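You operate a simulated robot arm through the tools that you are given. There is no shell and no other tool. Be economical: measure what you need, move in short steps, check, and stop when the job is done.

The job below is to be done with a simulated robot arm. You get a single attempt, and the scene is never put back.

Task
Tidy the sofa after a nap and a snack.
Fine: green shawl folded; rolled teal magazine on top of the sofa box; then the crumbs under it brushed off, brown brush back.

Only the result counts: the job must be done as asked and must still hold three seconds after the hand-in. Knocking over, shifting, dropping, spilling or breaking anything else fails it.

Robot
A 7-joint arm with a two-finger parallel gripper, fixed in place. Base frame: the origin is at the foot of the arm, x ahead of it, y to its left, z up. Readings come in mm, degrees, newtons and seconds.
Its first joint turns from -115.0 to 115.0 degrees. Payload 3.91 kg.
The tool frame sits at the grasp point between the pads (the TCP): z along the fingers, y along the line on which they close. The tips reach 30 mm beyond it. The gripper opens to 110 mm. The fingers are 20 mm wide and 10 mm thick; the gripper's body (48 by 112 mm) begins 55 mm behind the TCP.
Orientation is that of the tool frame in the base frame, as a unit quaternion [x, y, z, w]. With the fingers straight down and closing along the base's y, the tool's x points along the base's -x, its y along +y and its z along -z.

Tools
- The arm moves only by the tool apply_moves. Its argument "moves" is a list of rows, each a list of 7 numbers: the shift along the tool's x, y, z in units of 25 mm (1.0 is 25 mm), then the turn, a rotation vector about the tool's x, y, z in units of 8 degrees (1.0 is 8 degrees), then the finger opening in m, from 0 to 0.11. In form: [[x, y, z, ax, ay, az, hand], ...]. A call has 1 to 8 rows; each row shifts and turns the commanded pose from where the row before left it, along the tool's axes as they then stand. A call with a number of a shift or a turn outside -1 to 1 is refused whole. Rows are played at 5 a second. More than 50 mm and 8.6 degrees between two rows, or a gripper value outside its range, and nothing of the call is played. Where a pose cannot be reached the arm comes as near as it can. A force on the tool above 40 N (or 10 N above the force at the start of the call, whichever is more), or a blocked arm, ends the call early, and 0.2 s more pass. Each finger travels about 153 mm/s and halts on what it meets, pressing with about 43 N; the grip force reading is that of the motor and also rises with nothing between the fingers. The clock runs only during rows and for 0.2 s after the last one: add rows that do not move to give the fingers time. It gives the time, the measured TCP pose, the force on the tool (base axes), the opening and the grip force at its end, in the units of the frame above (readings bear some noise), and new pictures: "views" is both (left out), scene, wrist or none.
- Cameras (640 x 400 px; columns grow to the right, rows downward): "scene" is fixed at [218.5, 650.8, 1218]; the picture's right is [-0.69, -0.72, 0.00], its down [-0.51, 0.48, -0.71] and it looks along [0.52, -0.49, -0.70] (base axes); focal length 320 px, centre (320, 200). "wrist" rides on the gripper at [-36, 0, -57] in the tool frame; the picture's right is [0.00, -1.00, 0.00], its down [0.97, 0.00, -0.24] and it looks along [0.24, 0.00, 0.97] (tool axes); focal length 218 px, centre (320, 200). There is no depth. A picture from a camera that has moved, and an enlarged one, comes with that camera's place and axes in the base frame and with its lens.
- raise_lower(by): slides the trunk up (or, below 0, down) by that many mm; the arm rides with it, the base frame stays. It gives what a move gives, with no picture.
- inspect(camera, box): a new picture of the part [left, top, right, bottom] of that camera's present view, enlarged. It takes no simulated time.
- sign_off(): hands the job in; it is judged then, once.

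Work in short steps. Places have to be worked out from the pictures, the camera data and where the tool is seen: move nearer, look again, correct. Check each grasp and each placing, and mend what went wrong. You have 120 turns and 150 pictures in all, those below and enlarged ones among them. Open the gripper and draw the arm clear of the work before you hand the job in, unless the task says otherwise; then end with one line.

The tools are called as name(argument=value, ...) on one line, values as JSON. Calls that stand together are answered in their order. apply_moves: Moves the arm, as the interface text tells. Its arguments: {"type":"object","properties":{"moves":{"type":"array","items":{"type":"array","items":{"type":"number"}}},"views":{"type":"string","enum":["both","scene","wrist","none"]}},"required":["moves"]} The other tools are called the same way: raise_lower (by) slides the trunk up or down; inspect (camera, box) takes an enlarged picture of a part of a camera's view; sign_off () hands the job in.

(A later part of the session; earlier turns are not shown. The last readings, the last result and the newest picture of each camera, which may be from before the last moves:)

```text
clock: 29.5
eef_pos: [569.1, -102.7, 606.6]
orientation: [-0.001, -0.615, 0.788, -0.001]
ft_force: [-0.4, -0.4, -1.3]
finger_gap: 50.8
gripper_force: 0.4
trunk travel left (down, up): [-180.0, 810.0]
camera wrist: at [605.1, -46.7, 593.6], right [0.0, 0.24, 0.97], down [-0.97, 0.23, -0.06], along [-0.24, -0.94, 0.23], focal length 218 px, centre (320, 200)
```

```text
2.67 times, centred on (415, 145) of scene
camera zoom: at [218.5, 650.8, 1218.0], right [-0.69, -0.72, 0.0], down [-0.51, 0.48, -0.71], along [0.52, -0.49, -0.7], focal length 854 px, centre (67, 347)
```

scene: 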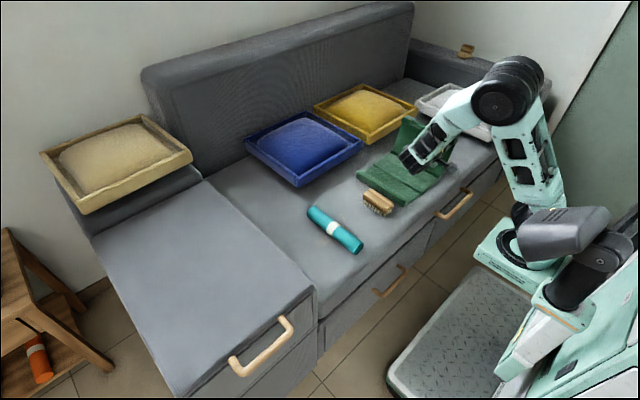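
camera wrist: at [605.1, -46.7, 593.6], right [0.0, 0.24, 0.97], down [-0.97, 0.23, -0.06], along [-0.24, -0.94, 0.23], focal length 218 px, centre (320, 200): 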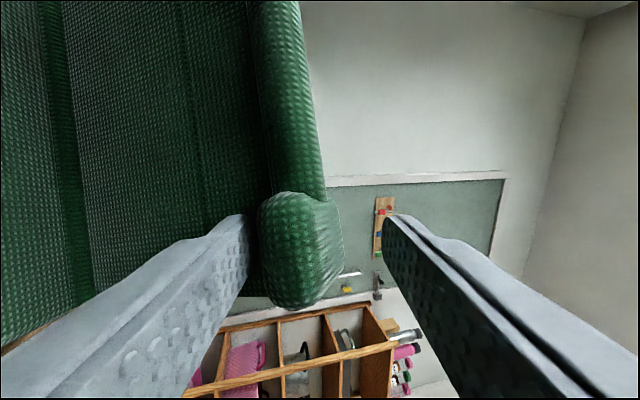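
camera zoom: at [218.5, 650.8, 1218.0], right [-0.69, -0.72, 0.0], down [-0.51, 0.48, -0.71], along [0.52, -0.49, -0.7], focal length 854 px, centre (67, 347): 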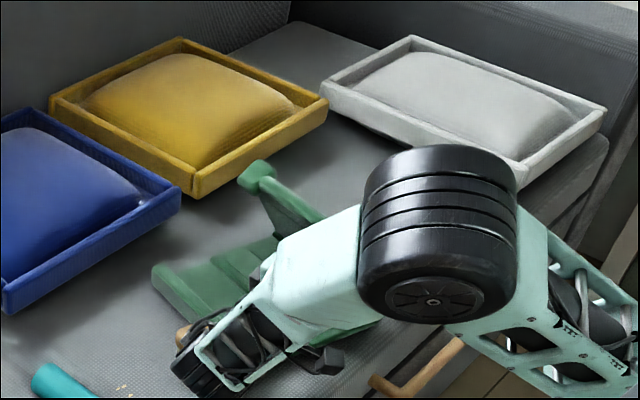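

The flap is leaning on the lower finger at about 120°. I'll keep withdrawing.

apply_moves(moves=[[0, -0.24, -0.97, 0, 0, 0, 0.05], [0, -0.24, -0.97, 0, 0, 0, 0.05], [0, 0, 0, 0, 0, 0, 0.05], [0, 0, 0, 0, 0, 0, 0.05], [0, 0, 0, 0, 0, 0, 0.05], [0, 0, 0, 0, 0, 0, 0.05]], views="wrist")

inspect(camera="scene", box=[340, 70, 490, 220])

```text
clock: 30.9
eef_pos: [568.6, -51.7, 605.7]
orientation: [0.0, -0.616, 0.787, 0.0]
ft_force: [-1.3, -0.2, -1.0]
finger_gap: 50.4
gripper_force: 1.0
trunk travel left (down, up): [-180.0, 810.0]
camera wrist: at [604.5, 3.2, 592.4], right [0.0, 0.24, 0.97], down [-0.97, 0.23, -0.06], along [-0.24, -0.94, 0.23], focal length 218 px, centre (320, 200)
```

wrist: 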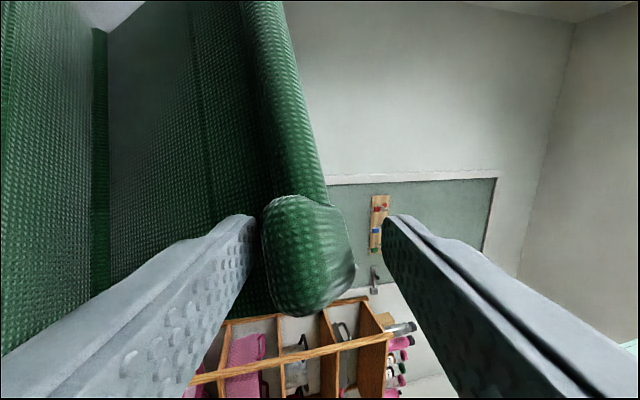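

```text
2.67 times, centred on (415, 145) of scene
camera zoom: at [218.5, 650.8, 1218.0], right [-0.69, -0.72, 0.0], down [-0.51, 0.48, -0.71], along [0.52, -0.49, -0.7], focal length 854 px, centre (67, 347)
```

zoom: 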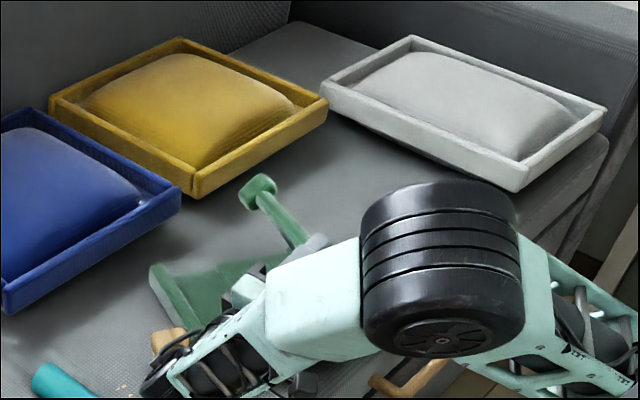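

The knob is still following the gripper, and the middle panel seems to be rising too. I'll look at the full scene closely before continuing.

inspect(camera="scene", box=[355, 125, 475, 215])

inspect(camera="wrist", box=[0, 0, 420, 330])

```text
4.44 times, centred on (415, 170) of scene
camera zoom: at [218.5, 650.8, 1218.0], right [-0.69, -0.72, 0.0], down [-0.51, 0.48, -0.71], along [0.52, -0.49, -0.7], focal length 1423 px, centre (-102, 333)
```

zoom: 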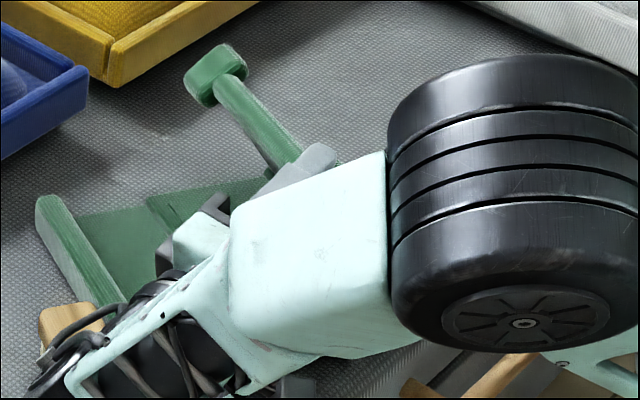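

```text
1.21 times, centred on (210, 165) of wrist
camera zoom: at [604.5, 3.2, 592.4], right [0.0, 0.24, 0.97], down [-0.97, 0.23, -0.06], along [-0.24, -0.94, 0.23], focal length 265 px, centre (453, 242)
```

zoom: 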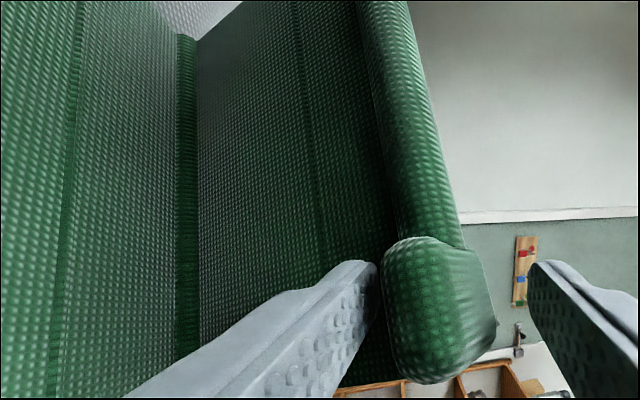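

Measured in the scene view, the shawl has yawed about 19° because its front was dragged by friction on the lower finger. The brush hasn't moved. Opening fully drops the lower finger away from the flap, so I'll do that and wait to see whether the flap settles.

apply_moves(moves=[[0, 0, 0, 0, 0, 0, 0.11], [0, 0, 0, 0, 0, 0, 0.11], [0, 0, 0, 0, 0, 0, 0.11], [0, 0, 0, 0, 0, 0, 0.11], [0, 0, 0, 0, 0, 0, 0.11]], views="both")

```text
clock: 32.1
eef_pos: [569.5, -52.4, 603.9]
orientation: [-0.001, -0.616, 0.788, -0.001]
ft_force: [0.2, -0.7, -0.8]
finger_gap: 109.9
gripper_force: 0.1
trunk travel left (down, up): [-180.0, 810.0]
camera wrist: at [604.5, 3.1, 592.3], right [0.0, 0.24, 0.97], down [-0.97, 0.23, -0.06], along [-0.24, -0.94, 0.23], focal length 218 px, centre (320, 200)
```

scene: 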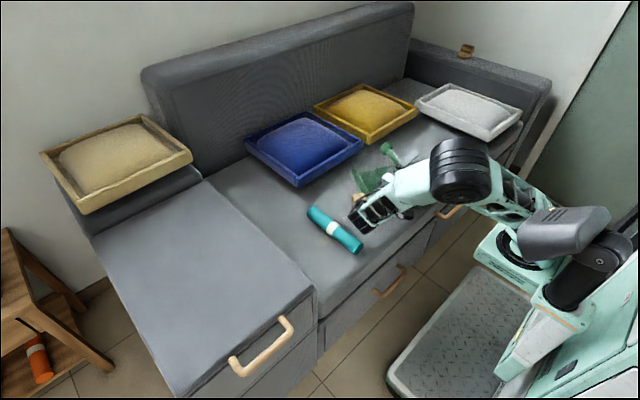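
wrist: 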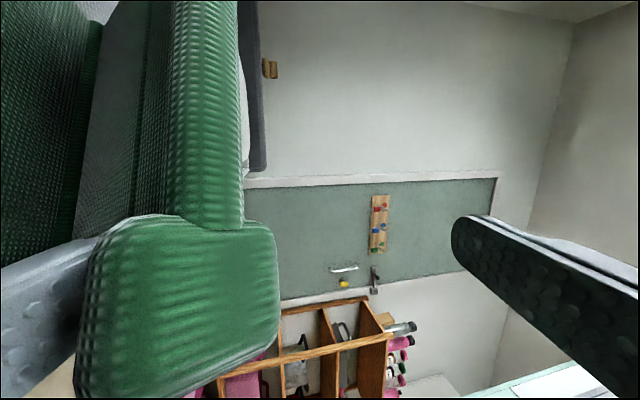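

The flap fell further and now rests on the lower finger at roughly 40° above flat. I'll slide the finger out sideways toward the front (−x) so the flap can finish falling without being pulled along y.

apply_moves(moves=[[0.5, 0, 0, 0, 0, 0, 0.11], [0.5, 0, 0, 0, 0, 0, 0.11], [0.5, 0, 0, 0, 0, 0, 0.11], [0.5, 0, 0, 0, 0, 0, 0.11], [0, 0, 0, 0, 0, 0, 0.11]], views="both")

```text
clock: 33.3
eef_pos: [520.4, -53.6, 605.4]
orientation: [0.0, -0.616, 0.788, 0.0]
ft_force: [0.7, 1.2, 0.6]
finger_gap: 109.6
gripper_force: 0.1
trunk travel left (down, up): [-180.0, 810.0]
camera wrist: at [555.2, 2.9, 592.9], right [0.0, 0.24, 0.97], down [-0.97, 0.23, -0.06], along [-0.24, -0.94, 0.23], focal length 218 px, centre (320, 200)
```

scene: 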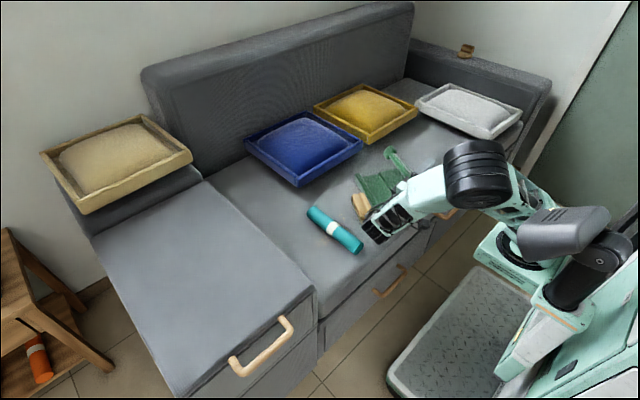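
wrist: 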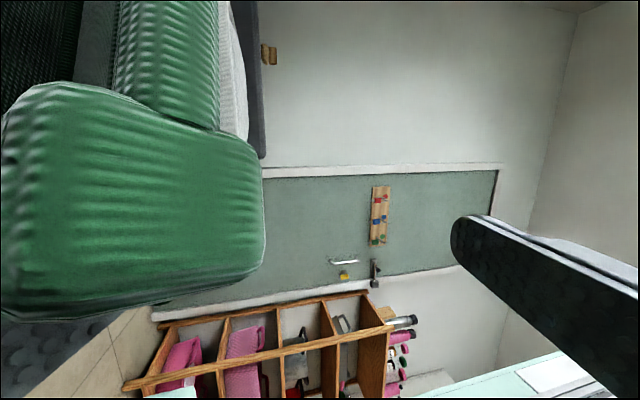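

I'll check the shawl and brush before going on.

inspect(camera="scene", box=[330, 130, 450, 230])

```text
4.00 times, centred on (390, 180) of scene
camera zoom: at [218.5, 650.8, 1218.0], right [-0.69, -0.72, 0.0], down [-0.51, 0.48, -0.71], along [0.52, -0.49, -0.7], focal length 1281 px, centre (40, 280)
```

zoom: 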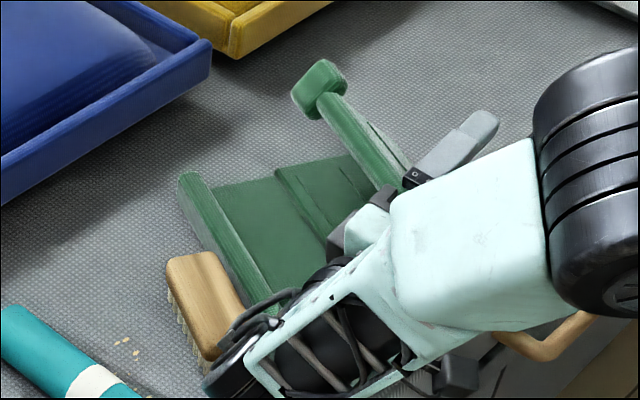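

The shawl bar has nudged the brush, which I need to re-place anyway. The finger is nearly clear of the knob, so I'll slide another 35 mm toward the front.

apply_moves(moves=[[0.7, 0, 0, 0, 0, 0, 0.11], [0.7, 0, 0, 0, 0, 0, 0.11], [0, 0, 0, 0, 0, 0, 0.11], [0, 0, 0, 0, 0, 0, 0.11]], views="wrist")

inspect(camera="scene", box=[330, 130, 450, 230])

```text
clock: 34.3
eef_pos: [486.3, -52.8, 603.7]
orientation: [-0.001, -0.615, 0.788, 0.0]
ft_force: [-0.6, 0.0, -0.2]
finger_gap: 110.0
gripper_force: 0.1
trunk travel left (down, up): [-180.0, 810.0]
camera wrist: at [521.7, 3.7, 591.7], right [0.0, 0.24, 0.97], down [-0.97, 0.23, -0.06], along [-0.24, -0.94, 0.23], focal length 218 px, centre (320, 200)
```

wrist: 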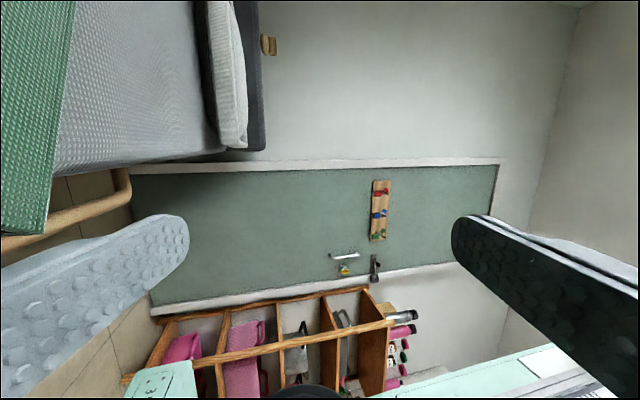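

```text
4.00 times, centred on (390, 180) of scene
camera zoom: at [218.5, 650.8, 1218.0], right [-0.69, -0.72, 0.0], down [-0.51, 0.48, -0.71], along [0.52, -0.49, -0.7], focal length 1281 px, centre (40, 280)
```

zoom: 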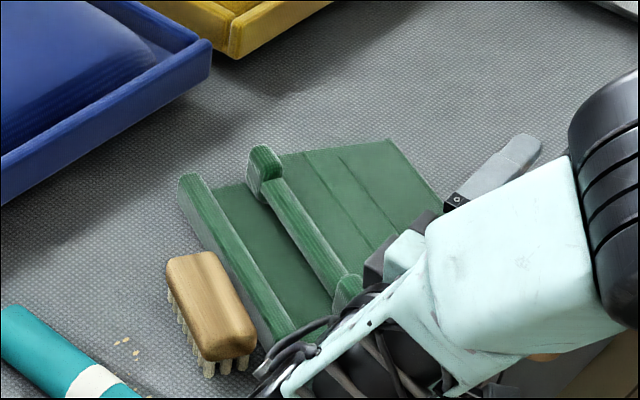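

The flap has fallen over and the shawl is folded. I'll raise the hand clear and rotate it back to pointing down.

apply_moves(moves=[[0, -0.97, 0.24, 0, 0, 0, 0.11], [0, -0.97, 0.24, 0, 0, 0, 0.11], [0, -0.97, 0.24, 0, 0, 0, 0.11], [0, -0.97, 0.24, 0, 0, 0, 0.11], [0, 0, 0, -1, 0, 0, 0.11], [0, 0, 0, -1, 0, 0, 0.11], [0, 0, 0, -1, 0, 0, 0.11], [0, 0, 0, -1, 0, 0, 0.11]], views="none")

apply_moves(moves=[[0, 0, 0, -1, 0, 0, 0.11], [0, 0, 0, -1, 0, 0, 0.11], [0, 0, 0, -1, 0, 0, 0.11], [0, 0, 0, -1, 0, 0, 0.11], [0, 0, 0, -1, 0, 0, 0.11], [0, 0, 0, -1, 0, 0, 0.11], [0, 0, 0, -1, 0, 0, 0.11], [0, 0, 0, -1, 0, 0, 0.11]], views="none")

apply_moves(moves=[[-1, 0, 0, -0.5, 0, 0, 0.11], [-1, 0, 0, -0.5, 0, 0, 0.11], [-1, 0, 0, 0, 0, 0, 0.11], [-1, 0, 0, 0, 0, 0, 0.11]])

```text
clock: 36.1
eef_pos: [485.2, -51.2, 705.3]
orientation: [0.001, 0.809, -0.588, 0.001]
ft_force: [-0.8, 0.4, 0.6]
finger_gap: 110.0
gripper_force: 0.0
trunk travel left (down, up): [-180.0, 810.0]
```

```text
clock: 37.9
eef_pos: [487.1, -49.9, 706.3]
orientation: [0.0, 0.998, -0.068, 0.002]
ft_force: [-0.5, -0.8, -0.3]
finger_gap: 109.7
gripper_force: 0.0
trunk travel left (down, up): [-180.0, 810.0]
```

```text
clock: 38.9
eef_pos: [584.4, -50.1, 707.0]
orientation: [-0.002, 1.0, 0.0, 0.001]
ft_force: [-0.2, -0.3, -1.4]
finger_gap: 110.1
gripper_force: 0.0
trunk travel left (down, up): [-180.0, 810.0]
camera wrist: at [619.9, -50.3, 765.1], right [0.0, -1.0, 0.0], down [-0.97, 0.0, 0.24], along [-0.24, 0.0, -0.97], focal length 218 px, centre (320, 200)
```

scene: 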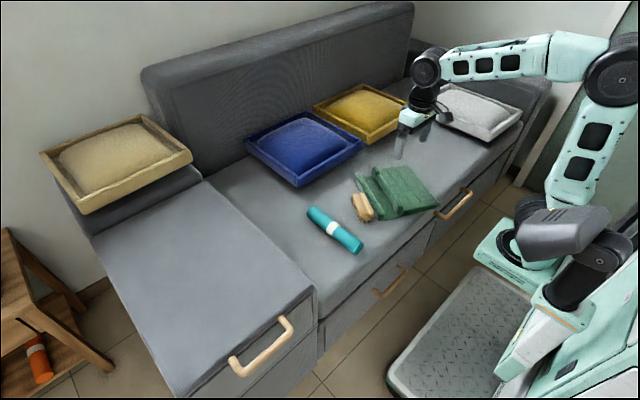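
wrist: 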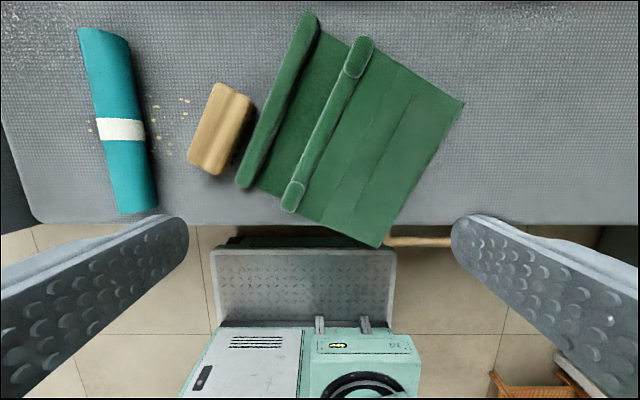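

The shawl is folded but yawed about 25°, overhanging the front edge and touching near the brush. I'll grip its base bar near the rear end, about (715,−18), and swing it back to its place.

apply_moves(moves=[[-0.9, 0.22, 0, 0, 0, 0.775, 0.06], [-0.87, 0.35, 0.6, 0, 0, 0.775, 0.06], [-0.9, 0.45, 0.9, 0, 0, 0.775, 0.06], [-0.85, 0.55, 0.9, 0, 0, 0.775, 0.06], [-0.8, 0.6, 0.9, 0, 0, 0, 0.06], [-0.5, 0.4, 0.9, 0, 0, 0, 0.06], [0, 0, 0.9, 0, 0, 0, 0.06], [0, 0, 0.5, 0, 0, 0, 0.06]])

```text
clock: 40.7
eef_pos: [720.7, -17.6, 565.0]
orientation: [0.214, 0.977, 0.0, 0.001]
ft_force: [0.4, 0.6, 0.1]
finger_gap: 60.1
gripper_force: 0.0
trunk travel left (down, up): [-180.0, 810.0]
camera wrist: at [751.8, -32.4, 623.1], right [-0.42, -0.91, 0.0], down [-0.88, 0.41, 0.24], along [-0.22, 0.1, -0.97], focal length 218 px, centre (320, 200)
```

scene: 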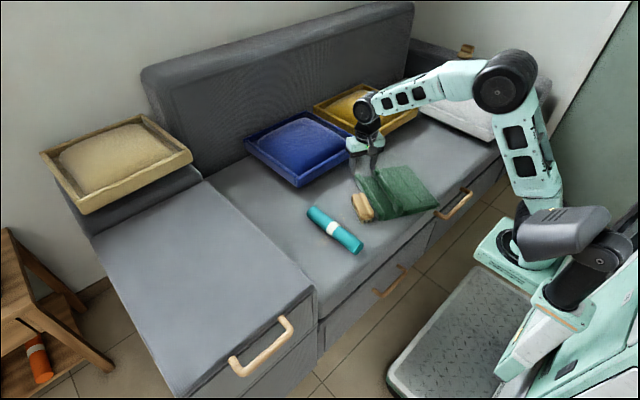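
wrist: 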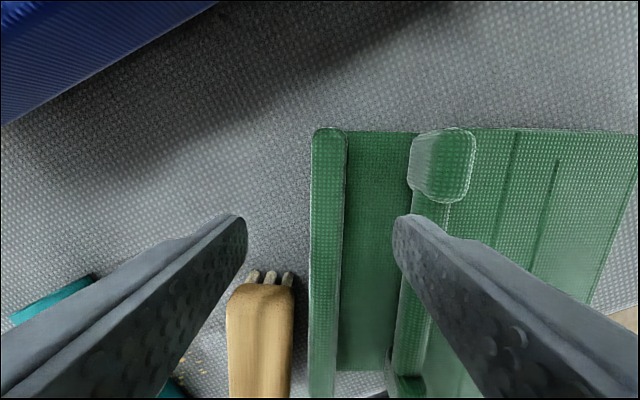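

The bar is aligned between the fingers and the brush is clear. I'll shift 4 mm and descend to grasp height.

apply_moves(moves=[[0, -0.14, 0.7, 0, 0, 0, 0.05], [0, 0, 0.7, 0, 0, 0, 0.05], [0, 0, 0.6, 0, 0, 0, 0.05], [0, 0, 0.3, 0, 0, 0, 0.05], [0, 0, 0.2, 0, 0, 0, 0.05], [0, 0, 0.16, 0, 0, 0, 0.05], [0, 0, 0, 0, 0, 0, 0.05]], views="wrist")

```text
clock: 42.3
eef_pos: [717.8, -21.3, 500.2]
orientation: [0.214, 0.977, -0.001, 0.001]
ft_force: [0.2, -0.7, -0.5]
finger_gap: 49.9
gripper_force: 0.2
trunk travel left (down, up): [-180.0, 810.0]
camera wrist: at [749.6, -35.3, 557.3], right [-0.42, -0.91, 0.0], down [-0.88, 0.41, 0.24], along [-0.22, 0.1, -0.97], focal length 218 px, centre (320, 200)
```

wrist: 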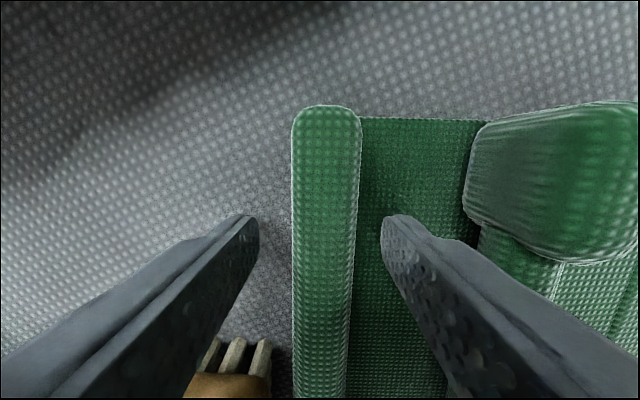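

Closing on the bar and swinging the shawl back in small steps.

apply_moves(moves=[[0, 0, 0, 0, 0, 0, 0.01], [0, 0, 0, 0, 0, 0, 0.01], [-0.173, -0.375, 0, 0, 0, -0.517, 0.01], [-0.146, -0.386, 0, 0, 0, -0.517, 0.01], [-0.117, -0.396, 0, 0, 0, -0.517, 0.01], [0, 0, 0, 0, 0, 0, 0.01]])

```text
clock: 43.7
eef_pos: [718.8, -51.8, 500.4]
orientation: [0.108, 0.994, 0.0, 0.002]
ft_force: [-0.7, 1.9, 3.3]
finger_gap: 21.3
gripper_force: 43.1
trunk travel left (down, up): [-180.0, 810.0]
camera wrist: at [753.0, -58.6, 557.5], right [-0.21, -0.98, 0.0], down [-0.95, 0.21, 0.24], along [-0.23, 0.05, -0.97], focal length 218 px, centre (320, 200)
```

scene: 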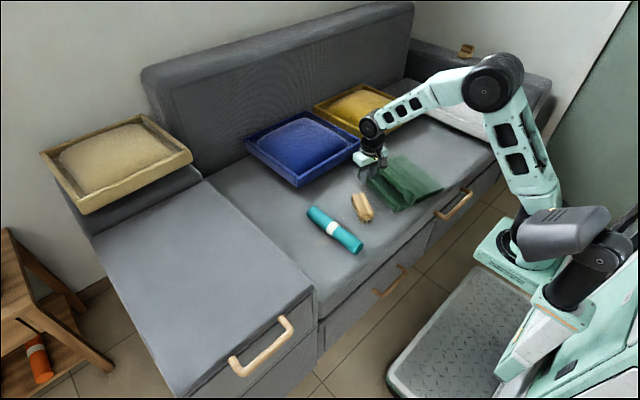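
wrist: 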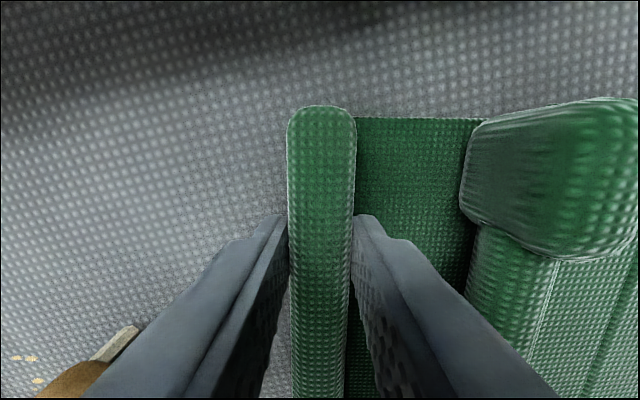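

It's moving rigidly with the gripper. I'll finish the swing and release.

apply_moves(moves=[[-0.089, -0.403, 0, 0, 0, -0.517, 0.01], [-0.06, -0.409, 0, 0, 0, -0.517, 0.01], [-0.03, -0.412, 0, 0, 0, -0.517, 0.01], [0, 0, 0, 0, 0, 0, 0.01], [0, 0, 0, 0, 0, 0, 0.05], [0, 0, -0.5, 0, 0, 0, 0.05], [0, 0, -1, 0, 0, 0, 0.05], [0, 0, -1, 0, 0, 0, 0.05]], views="none")

apply_moves(moves=[[0.5, 0, -1, 0, 0, 0, 0.11], [0.5, 0, -1, 0, 0, 0, 0.11], [1, 0, -1, 0, 0, 0, 0.11], [1, 0.5, -1, 0, 0, 0, 0.11], [0, 1, -1, 0, 0, 0, 0.11], [0, 1, 0, 0, 0, 0, 0.11]])

```text
clock: 45.5
eef_pos: [718.3, -82.5, 561.5]
orientation: [-0.001, 1.0, 0.0, 0.001]
ft_force: [-0.1, 0.4, 0.9]
finger_gap: 50.1
gripper_force: 0.0
trunk travel left (down, up): [-180.0, 810.0]
```

```text
clock: 46.9
eef_pos: [644.0, -21.0, 687.3]
orientation: [0.0, 1.0, 0.0, 0.001]
ft_force: [-1.1, 0.0, -0.1]
finger_gap: 110.0
gripper_force: 0.0
trunk travel left (down, up): [-180.0, 810.0]
camera wrist: at [678.7, -21.2, 745.7], right [0.0, -1.0, 0.0], down [-0.97, 0.0, 0.24], along [-0.24, 0.0, -0.97], focal length 218 px, centre (320, 200)
```

scene: 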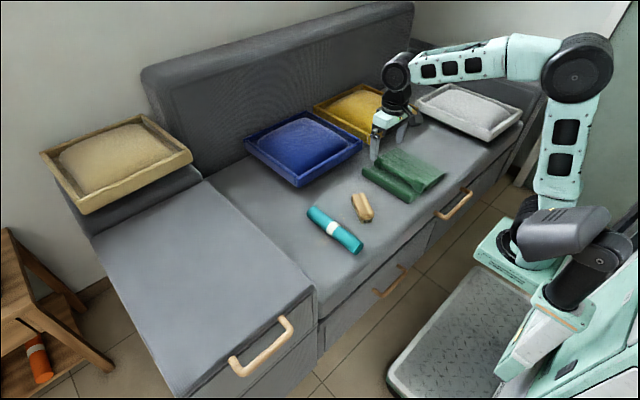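
wrist: 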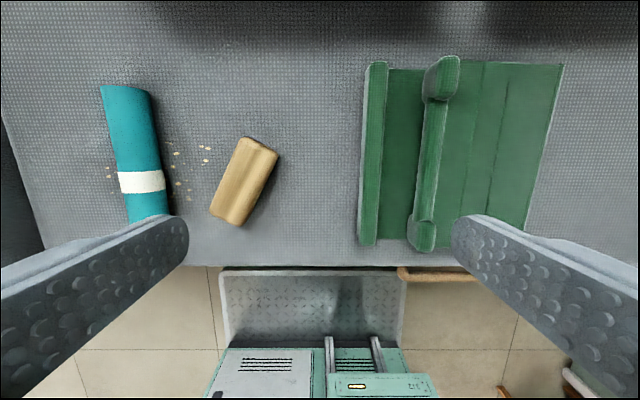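

The shawl is back, folded. I'll zoom to check how flat the flap lies and where the brush is.

inspect(camera="scene", box=[330, 130, 460, 230])

```text
4.00 times, centred on (395, 180) of scene
camera zoom: at [218.5, 650.8, 1218.0], right [-0.69, -0.72, 0.0], down [-0.51, 0.48, -0.71], along [0.52, -0.49, -0.7], focal length 1281 px, centre (20, 280)
```

zoom: 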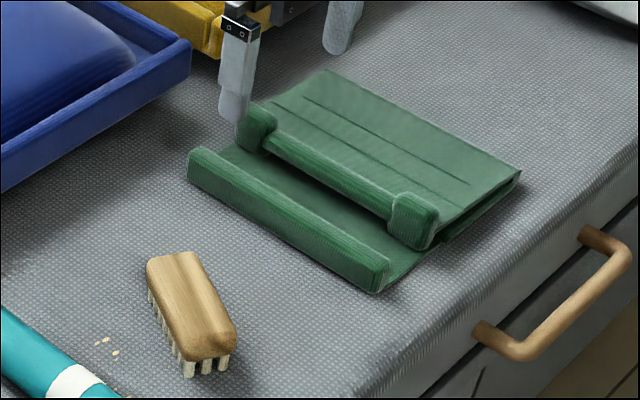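

The fold looks good. Next I'll locate the magazine and the box top precisely by moving over toward them.

apply_moves(moves=[[0.2, 1, -0.5, 0, 0, 0, 0.11], [0.2, 1, -0.5, 0, 0, 0, 0.11], [0.2, 1, -0.5, 0, 0, 0, 0.11], [0.2, 1, -0.5, 0, 0, 0, 0.11], [0.2, 1, -0.5, 0, 0, 0, 0.11], [0.2, 1, -0.5, 0, 0, 0, 0.11], [0.2, 1, 0, 0, 0, 0, 0.11], [0.2, 1, 0, 0, 0, 0, 0.11]], views="wrist")

apply_moves(moves=[[0, 1, 0, 0, 0, 0, 0.11], [0, 1, 0, 0, 0, 0, 0.11], [0, 1, 0, 0, 0, 0, 0.11], [0, 1, 0, 0, 0, 0, 0.11], [0, 1, 0, 0, 0, 0, 0.11], [0, 1, 0, 0, 0, 0, 0.11]], views="both")

```text
clock: 48.7
eef_pos: [603.4, 178.9, 759.8]
orientation: [0.0, 1.0, 0.0, 0.001]
ft_force: [-0.6, 0.6, 0.2]
finger_gap: 109.9
gripper_force: 0.0
trunk travel left (down, up): [-180.0, 810.0]
camera wrist: at [637.1, 178.7, 818.5], right [0.0, -1.0, 0.0], down [-0.97, 0.0, 0.24], along [-0.24, 0.0, -0.97], focal length 218 px, centre (320, 200)
```

wrist: 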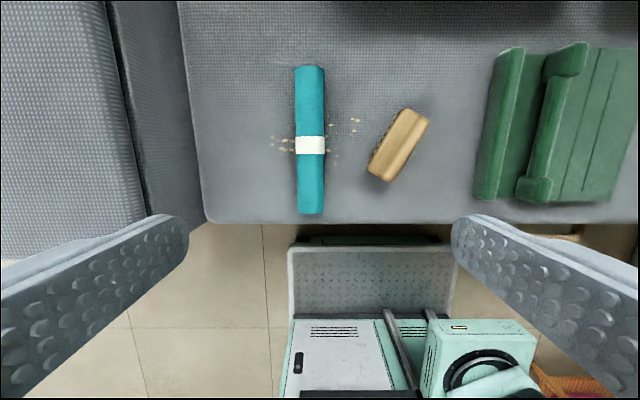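

```text
clock: 50.1
eef_pos: [603.4, 332.5, 761.3]
orientation: [0.001, 1.0, -0.001, 0.001]
ft_force: [-0.1, 0.4, 0.0]
finger_gap: 110.3
gripper_force: 0.0
trunk travel left (down, up): [-180.0, 810.0]
camera wrist: at [638.7, 332.2, 820.5], right [0.0, -1.0, 0.0], down [-0.97, 0.0, 0.24], along [-0.24, 0.0, -0.97], focal length 218 px, centre (320, 200)
```

scene: 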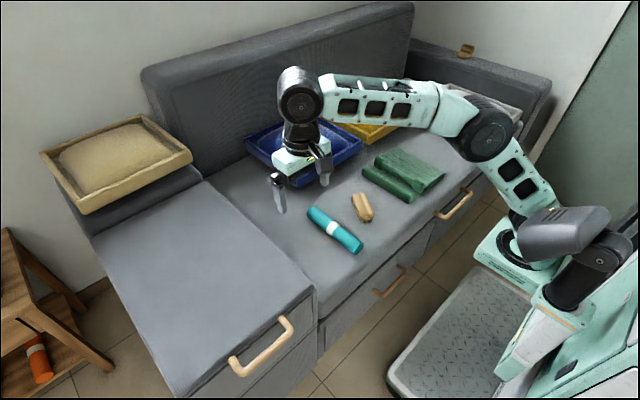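
wrist: 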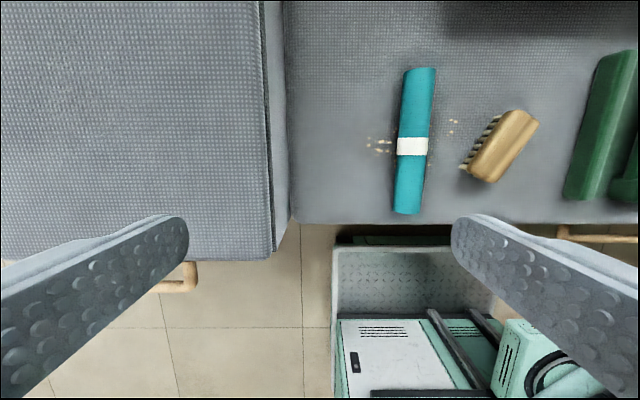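

The box top comes out at z≈561, with its right edge at y≈393 and front edge at x≈503. I'll test reach at about (640,455) before carrying anything.

apply_moves(moves=[[-0.3, 1, 0.6, 0, 0, 0, 0.11], [-0.3, 1, 0.6, 0, 0, 0, 0.11], [-0.3, 1, 0.6, 0, 0, 0, 0.11], [-0.3, 1, 0.6, 0, 0, 0, 0.11], [-0.3, 1, 0.6, 0, 0, 0, 0.11], [0, 0, 0, 0, 0, 0, 0.11]], views="wrist")

```text
clock: 51.5
eef_pos: [611.9, 417.9, 687.3]
orientation: [-0.001, 1.0, 0.0, 0.0]
ft_force: [0.3, 0.1, 0.3]
finger_gap: 110.0
gripper_force: 0.1
out of reach, approached as far as the arm can: row 3, 4, 5
trunk travel left (down, up): [-180.0, 810.0]
camera wrist: at [645.9, 417.7, 745.7], right [0.0, -1.0, 0.0], down [-0.97, 0.0, 0.24], along [-0.24, 0.0, -0.97], focal length 218 px, centre (320, 200)
```

wrist: 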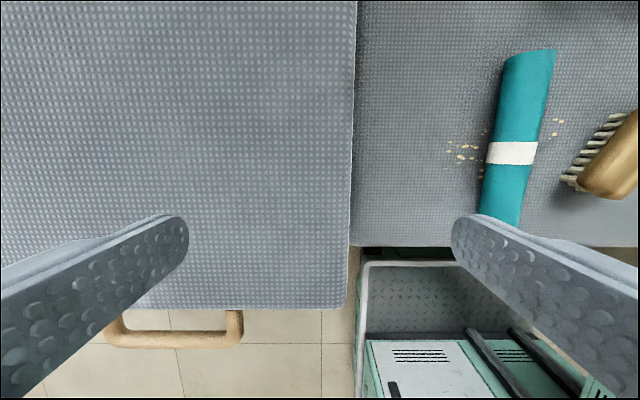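

The reach limit is about 741 mm, so I'll lay the magazine along y at about x=540 on the box, gripped slightly toward its front end. I'm going over the magazine now at (618,195).

apply_moves(moves=[[0, -1, 0, 0, 0, 0, 0.1], [0, -1, 0, 0, 0, 0, 0.1], [0, -1, 0, 0, 0, 0, 0.1], [0, -1, 0, 0, 0, 0, 0.09], [0, -1, 0, 0, 0, 0, 0.09], [0, -1, 0, 0, 0, 0, 0.09], [0, -1, 0, 0, 0, 0, 0.09], [0, -1, 0, 0, 0, 0, 0.09]], views="wrist")

```text
clock: 53.3
eef_pos: [612.6, 214.3, 686.2]
orientation: [-0.001, 1.0, 0.0, 0.001]
ft_force: [0.5, -0.6, 0.2]
finger_gap: 90.1
gripper_force: 0.0
trunk travel left (down, up): [-180.0, 810.0]
camera wrist: at [647.1, 214.2, 743.8], right [0.0, -1.0, 0.0], down [-0.97, 0.0, 0.24], along [-0.24, 0.0, -0.97], focal length 218 px, centre (320, 200)
```

wrist: 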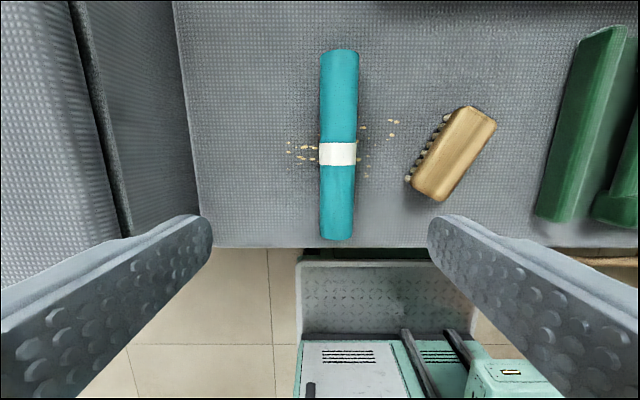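

The magazine axis is at y≈192.5. I'll line up at (610,192.5) with a 60 mm opening and descend.

apply_moves(moves=[[0.1, -0.86, 0, 0, 0, 0, 0.06], [0, 0, 1, 0, 0, 0, 0.06], [0, 0, 1, 0, 0, 0, 0.06], [0, 0, 1, 0, 0, 0, 0.06], [0, 0, 1, 0, 0, 0, 0.06], [0, 0, 1, 0, 0, 0, 0.06], [0, 0, 1, 0, 0, 0, 0.06], [0, 0, 0, 0, 0, 0, 0.06]], views="wrist")

```text
clock: 55.1
eef_pos: [608.1, 191.4, 535.6]
orientation: [-0.001, 1.0, 0.001, 0.0]
ft_force: [0.2, 0.2, 0.7]
finger_gap: 59.9
gripper_force: 0.1
trunk travel left (down, up): [-180.0, 810.0]
camera wrist: at [642.0, 192.4, 594.0], right [0.0, -1.0, 0.0], down [-0.97, 0.0, 0.24], along [-0.24, 0.0, -0.97], focal length 218 px, centre (320, 200)
```

wrist: 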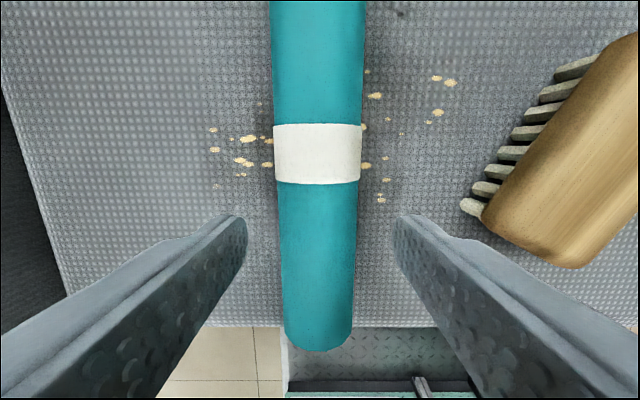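

Centred well and the crumbs are clear of the fingers. I'll descend to TCP z≈498 and close.

apply_moves(moves=[[0, 0, 0.5, 0, 0, 0, 0.06], [0, 0, 0.5, 0, 0, 0, 0.06], [0, 0, 0.45, 0, 0, 0, 0.06], [0, 0, 0, 0, 0, 0, 0.03], [0, 0, 0, 0, 0, 0, 0.03], [0, 0, 0, 0, 0, 0, 0.03], [0, 0, -0.3, 0, 0, 0, 0.03], [0, 0, -0.3, 0, 0, 0, 0.03]], views="wrist")

inspect(camera="scene", box=[280, 150, 400, 260])

```text
clock: 56.9
eef_pos: [608.8, 194.0, 515.1]
orientation: [-0.001, 1.0, 0.001, 0.001]
ft_force: [0.1, -0.8, -1.8]
finger_gap: 37.2
gripper_force: 43.1
trunk travel left (down, up): [-180.0, 810.0]
camera wrist: at [644.0, 193.5, 573.8], right [0.0, -1.0, 0.0], down [-0.97, 0.0, 0.24], along [-0.24, 0.0, -0.97], focal length 218 px, centre (320, 200)
```

wrist: 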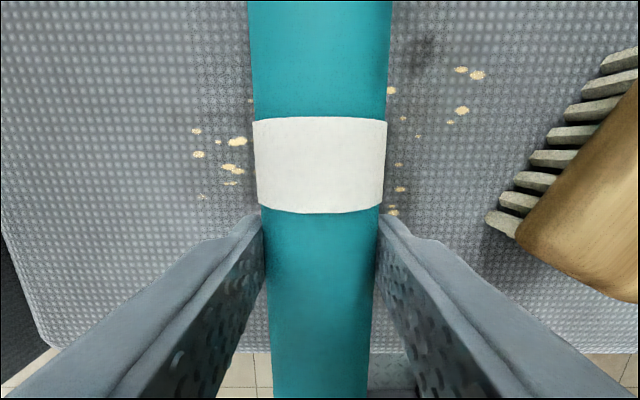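

```text
3.64 times, centred on (340, 205) of scene
camera zoom: at [218.5, 650.8, 1218.0], right [-0.69, -0.72, 0.0], down [-0.51, 0.48, -0.71], along [0.52, -0.49, -0.7], focal length 1164 px, centre (247, 182)
```

zoom: 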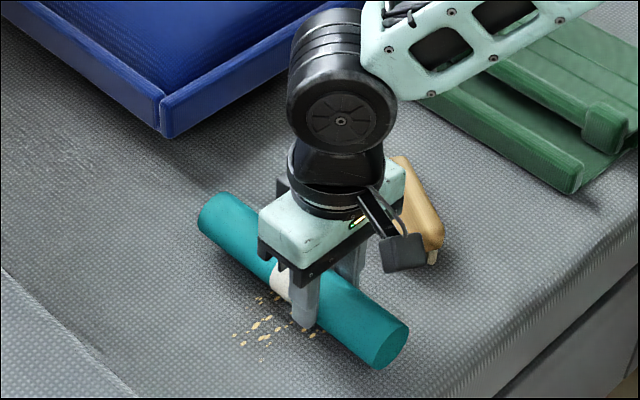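

It's held (37 mm) and level. I'll raise it.

apply_moves(moves=[[0, 0, -1, 0, 0, 0, 0.03], [0, 0, -1, 0, 0, 0, 0.03], [0, 0, -1, 0, 0, 0, 0.03], [0, 0, -1, 0, 0, 0, 0.03], [0, 0, -1, 0, 0, 0, 0.03], [0, 0, -1, 0, 0, 0, 0.03], [0, 0, -1, 0, 0, 0, 0.03]], views="wrist")

```text
clock: 58.5
eef_pos: [609.8, 191.8, 690.4]
orientation: [-0.001, 1.0, 0.0, 0.001]
ft_force: [0.2, 0.9, -1.2]
finger_gap: 37.5
gripper_force: 43.0
trunk travel left (down, up): [-180.0, 810.0]
camera wrist: at [644.8, 192.3, 748.9], right [0.0, -1.0, 0.0], down [-0.97, 0.0, 0.24], along [-0.24, 0.0, -0.97], focal length 218 px, centre (320, 200)
```

wrist: 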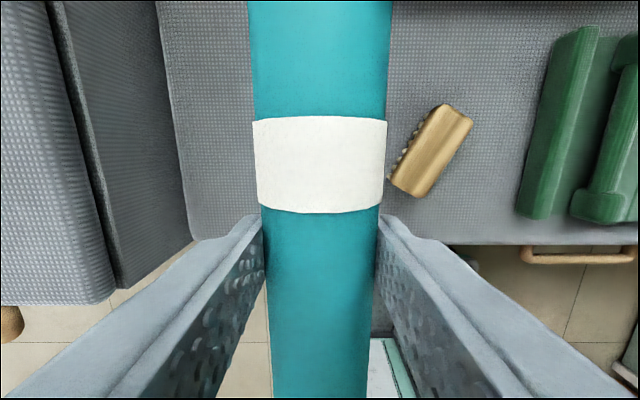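

I'll carry it over the box to (540,500) at this height.

apply_moves(moves=[[0.215, 0.95, 0, 0, 0, 0, 0.03], [0.215, 0.95, 0, 0, 0, 0, 0.03], [0.215, 0.95, 0, 0, 0, 0, 0.03], [0.215, 0.95, 0, 0, 0, 0, 0.03], [0.215, 0.95, 0, 0, 0, 0, 0.03], [0.215, 0.95, 0, 0, 0, 0, 0.03], [0.215, 0.95, 0, 0, 0, 0, 0.03], [0.215, 0.95, 0, 0, 0, 0, 0.03]], views="none")

apply_moves(moves=[[0.215, 0.95, 0, 0, 0, 0, 0.03], [0.215, 0.95, 0, 0, 0, 0, 0.03], [0.215, 0.95, 0, 0, 0, 0, 0.03], [0.215, 0.95, 0, 0, 0, 0, 0.03], [0.215, 0.95, 0, 0, 0, 0, 0.03], [0, 0, 0, 0, 0, -0.9, 0.03], [0, 0, 0, 0, 0, -0.9, 0.03], [0, 0, 0, 0, 0, -0.9, 0.03]], views="scene")

```text
clock: 60.3
eef_pos: [566.0, 382.2, 688.3]
orientation: [0.0, 1.0, 0.0, 0.001]
ft_force: [-0.6, 0.0, -1.3]
finger_gap: 37.4
gripper_force: 43.4
trunk travel left (down, up): [-180.0, 810.0]
```

```text
clock: 62.1
eef_pos: [525.5, 470.6, 689.5]
orientation: [-0.189, 0.982, 0.0, 0.001]
ft_force: [0.4, 0.4, -0.9]
finger_gap: 37.6
gripper_force: 42.6
out of reach, approached as far as the arm can: row 4, 5
trunk travel left (down, up): [-180.0, 810.0]
```

scene: 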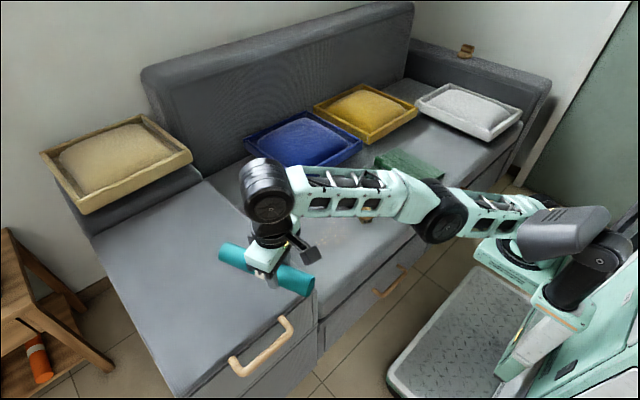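

Stopped slightly short in y, at (525,471). I'll finish the yaw, which may free the wrist, then try to extend.

apply_moves(moves=[[0, 0, 0, 0, 0, -1, 0.03], [0, 0, 0, 0, 0, -1, 0.03], [0, 0, 0, 0, 0, -1, 0.03], [0, 0, 0, 0, 0, -1, 0.03], [0, 0, 0, 0, 0, -1, 0.03], [0, 0, 0, 0, 0, -1, 0.03], [0, 0, 0, 0, 0, -1, 0.03], [0, 0, 0, 0, 0, -1, 0.03]], views="wrist")

apply_moves(moves=[[-0.7, 0, 0, 0, 0, -0.5, 0.03], [-0.7, 0, 0, 0, 0, 0, 0.03], [0, 0, 0, 0, 0, 0, 0.03]], views="both")

```text
clock: 63.9
eef_pos: [526.4, 469.0, 687.9]
orientation: [-0.681, 0.733, 0.0, 0.0]
ft_force: [0.0, -0.1, -1.2]
finger_gap: 37.4
gripper_force: 43.3
trunk travel left (down, up): [-180.0, 810.0]
camera wrist: at [527.6, 505.9, 746.2], right [1.0, -0.07, 0.0], down [-0.07, -0.97, 0.24], along [-0.02, -0.24, -0.97], focal length 218 px, centre (320, 200)
```

wrist: 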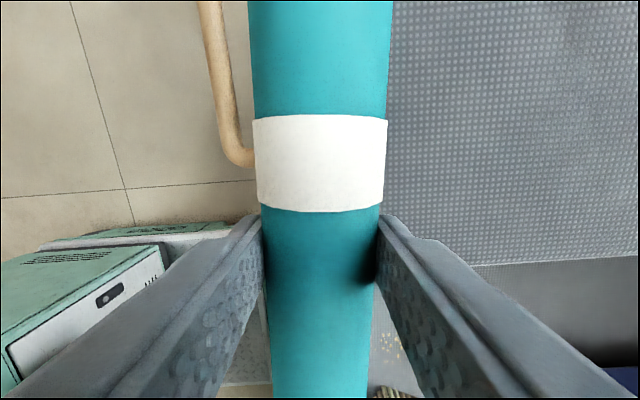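

```text
clock: 64.7
eef_pos: [515.6, 479.1, 677.9]
orientation: [-0.706, 0.708, -0.001, 0.0]
ft_force: [-0.6, 0.6, -1.5]
finger_gap: 37.4
gripper_force: 42.7
out of reach, approached as far as the arm can: row 1, 2
trunk travel left (down, up): [-180.0, 810.0]
camera wrist: at [515.5, 515.5, 735.8], right [1.0, -0.01, 0.0], down [-0.01, -0.97, 0.24], along [0.0, -0.24, -0.97], focal length 218 px, centre (320, 200)
```

scene: 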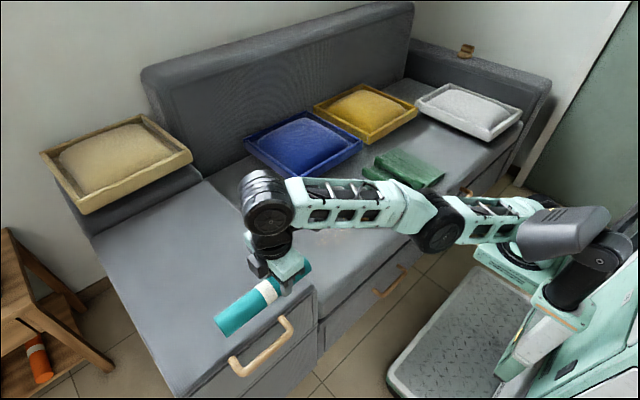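
wrist: 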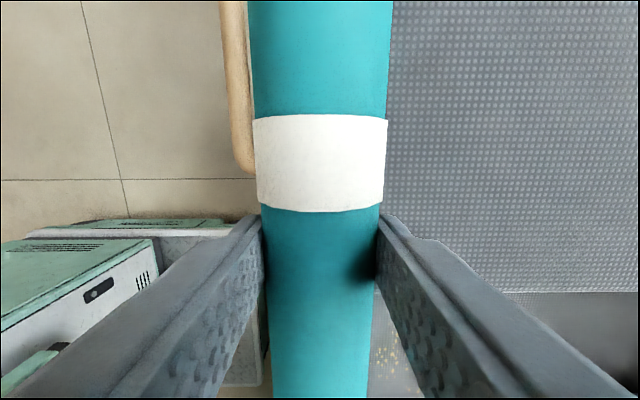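

Reach improves when the arm works lower relative to its shoulder, so I'll raise the trunk 150 mm and bring the hand down by the arm instead.

raise_lower(by=150)

apply_moves(moves=[[0, 0, 1, 0, 0, 0, 0.03], [0, 0, 1, 0, 0, 0, 0.03], [0, 0, 1, 0, 0, 0, 0.03], [0, 0, 1, 0, 0, 0, 0.03], [0, 0, 1, 0, 0, 0, 0.03], [0, 0, 1, 0, 0, 0, 0.03], [-0.6, 0.4, 0, 0, 0, 0, 0.03], [-0.6, 0.4, 0, 0, 0, 0, 0.03]], views="none")

```text
clock: 66.5
eef_pos: [516.7, 479.9, 827.6]
orientation: [-0.706, 0.709, 0.0, 0.001]
ft_force: [-0.2, -0.5, -0.7]
finger_gap: 37.1
gripper_force: 43.0
trunk travel left (down, up): [-330.0, 660.0]
```

```text
clock: 68.3
eef_pos: [508.3, 528.3, 687.1]
orientation: [-0.705, 0.709, -0.002, 0.001]
ft_force: [0.3, -0.4, -2.3]
finger_gap: 37.4
gripper_force: 43.7
out of reach, approached as far as the arm can: row 1, 2, 3, 4, 5, 6, 7, 8
trunk travel left (down, up): [-330.0, 660.0]
```

Now I have reach. I'll shift to about (542,500), noting that tool y is now −x and tool x is −y.

apply_moves(moves=[[0.6, -0.5, 0, 0, 0, 0, 0.03], [0.5, -0.9, 0, 0, 0, 0, 0.03], [0, 0, 0, 0, 0, 0, 0.03]], views="both")

```text
clock: 69.1
eef_pos: [543.5, 500.9, 688.6]
orientation: [-0.705, 0.709, 0.0, 0.001]
ft_force: [-0.6, 0.4, -1.2]
finger_gap: 37.3
gripper_force: 43.2
trunk travel left (down, up): [-330.0, 660.0]
camera wrist: at [543.8, 536.6, 746.6], right [1.0, -0.01, 0.0], down [-0.01, -0.97, 0.24], along [0.0, -0.24, -0.97], focal length 218 px, centre (320, 200)
```

scene: 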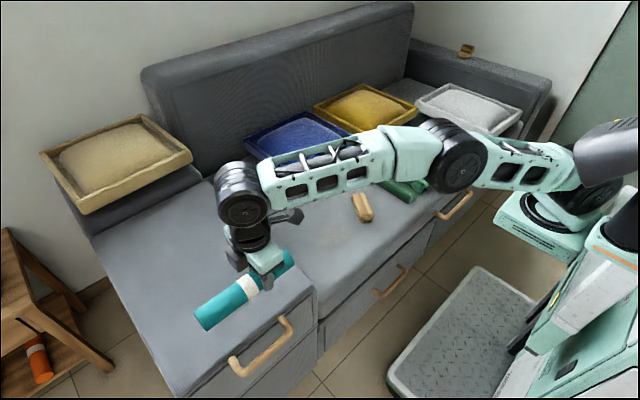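
wrist: 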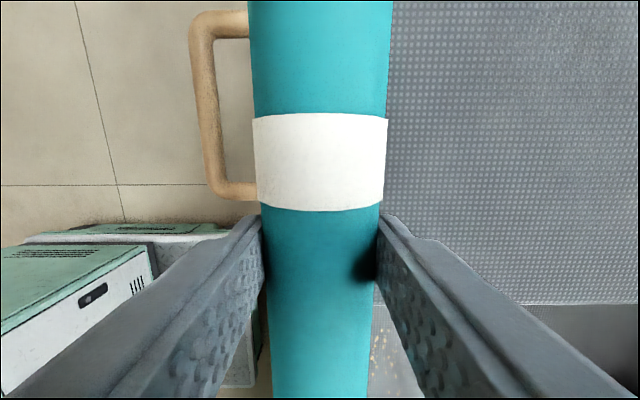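

It sits over the box (front edge x≈505). I'll descend to just above contact.

apply_moves(moves=[[0, 0, 0.8, 0, 0, 0, 0.03], [0, 0, 0.8, 0, 0, 0, 0.03], [0, 0, 0.8, 0, 0, 0, 0.03], [0, 0, 0.7, 0, 0, 0, 0.03], [0, 0, 0, 0, 0, 0, 0.03]], views="none")

inspect(camera="scene", box=[160, 200, 340, 370])

```text
clock: 70.3
eef_pos: [544.8, 502.8, 615.2]
orientation: [-0.705, 0.709, 0.001, 0.006]
ft_force: [4.3, -0.8, 40.4]
finger_gap: 37.1
gripper_force: 42.7
trunk travel left (down, up): [-330.0, 660.0]
```

```text
2.35 times, centred on (250, 285) of scene
camera zoom: at [218.5, 650.8, 1218.0], right [-0.69, -0.72, 0.0], down [-0.51, 0.48, -0.71], along [0.52, -0.49, -0.7], focal length 753 px, centre (485, 0)
```

zoom: 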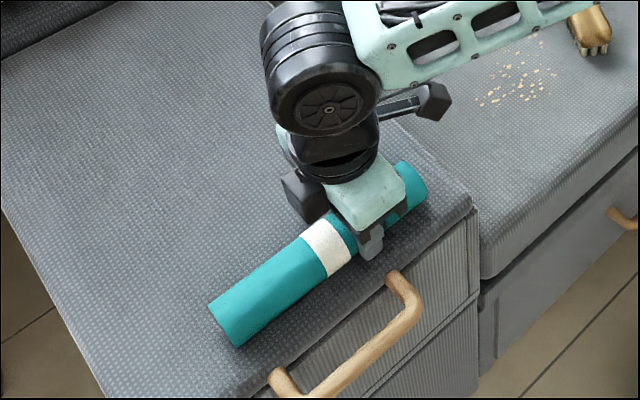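

Contact at z≈615 (40 N). I'll ease up a couple of mm to unload before releasing.

apply_moves(moves=[[0, 0, -0.06, 0, 0, 0, 0.03], [0, 0, 0, 0, 0, 0, 0.03]], views="none")

```text
clock: 70.9
eef_pos: [542.2, 501.8, 613.9]
orientation: [-0.705, 0.709, 0.0, 0.004]
ft_force: [6.4, 5.8, 32.3]
finger_gap: 37.8
gripper_force: 43.2
trunk travel left (down, up): [-330.0, 660.0]
```

apply_moves(moves=[[0, 0, -0.08, 0, 0, 0, 0.03], [0, 0, 0, 0, 0, 0, 0.03]], views="none")

```text
clock: 71.5
eef_pos: [542.6, 500.3, 615.0]
orientation: [-0.705, 0.709, 0.0, 0.001]
ft_force: [2.5, 2.6, 21.3]
finger_gap: 37.6
gripper_force: 43.0
trunk travel left (down, up): [-330.0, 660.0]
```

Force is falling steadily (21 N). A further 3 mm should unload it.

apply_moves(moves=[[0, 0, -0.1, 0, 0, 0, 0.03], [0, 0, 0, 0, 0, 0, 0.03]], views="wrist")

inspect(camera="scene", box=[220, 230, 340, 340])

```text
clock: 72.1
eef_pos: [543.3, 499.5, 614.0]
orientation: [-0.705, 0.709, -0.001, -0.001]
ft_force: [-1.0, 3.0, 5.1]
finger_gap: 37.4
gripper_force: 43.3
trunk travel left (down, up): [-330.0, 660.0]
camera wrist: at [541.9, 537.1, 672.0], right [1.0, -0.01, 0.0], down [0.0, -0.97, 0.24], along [0.0, -0.24, -0.97], focal length 218 px, centre (320, 200)
```

wrist: 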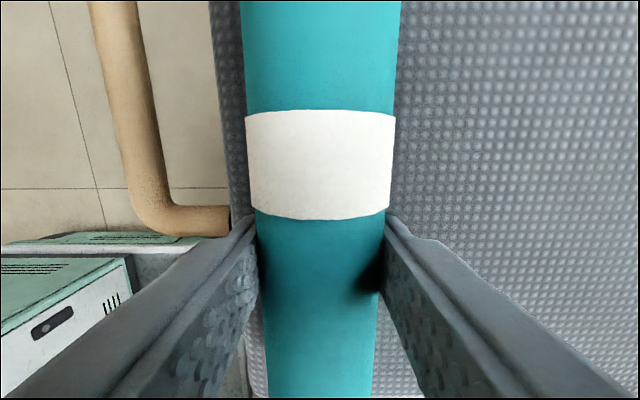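

```text
3.64 times, centred on (280, 285) of scene
camera zoom: at [218.5, 650.8, 1218.0], right [-0.69, -0.72, 0.0], down [-0.51, 0.48, -0.71], along [0.52, -0.49, -0.7], focal length 1164 px, centre (466, -109)
```

zoom: 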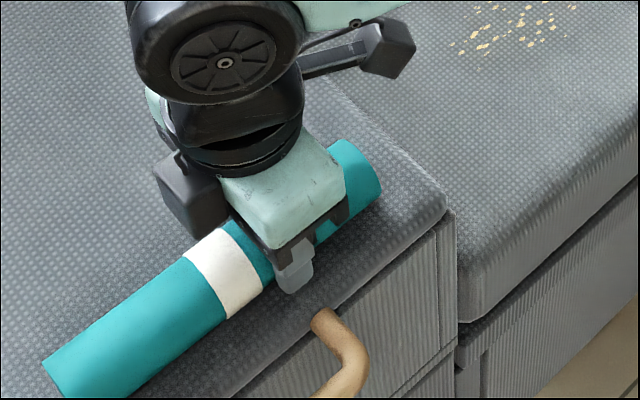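

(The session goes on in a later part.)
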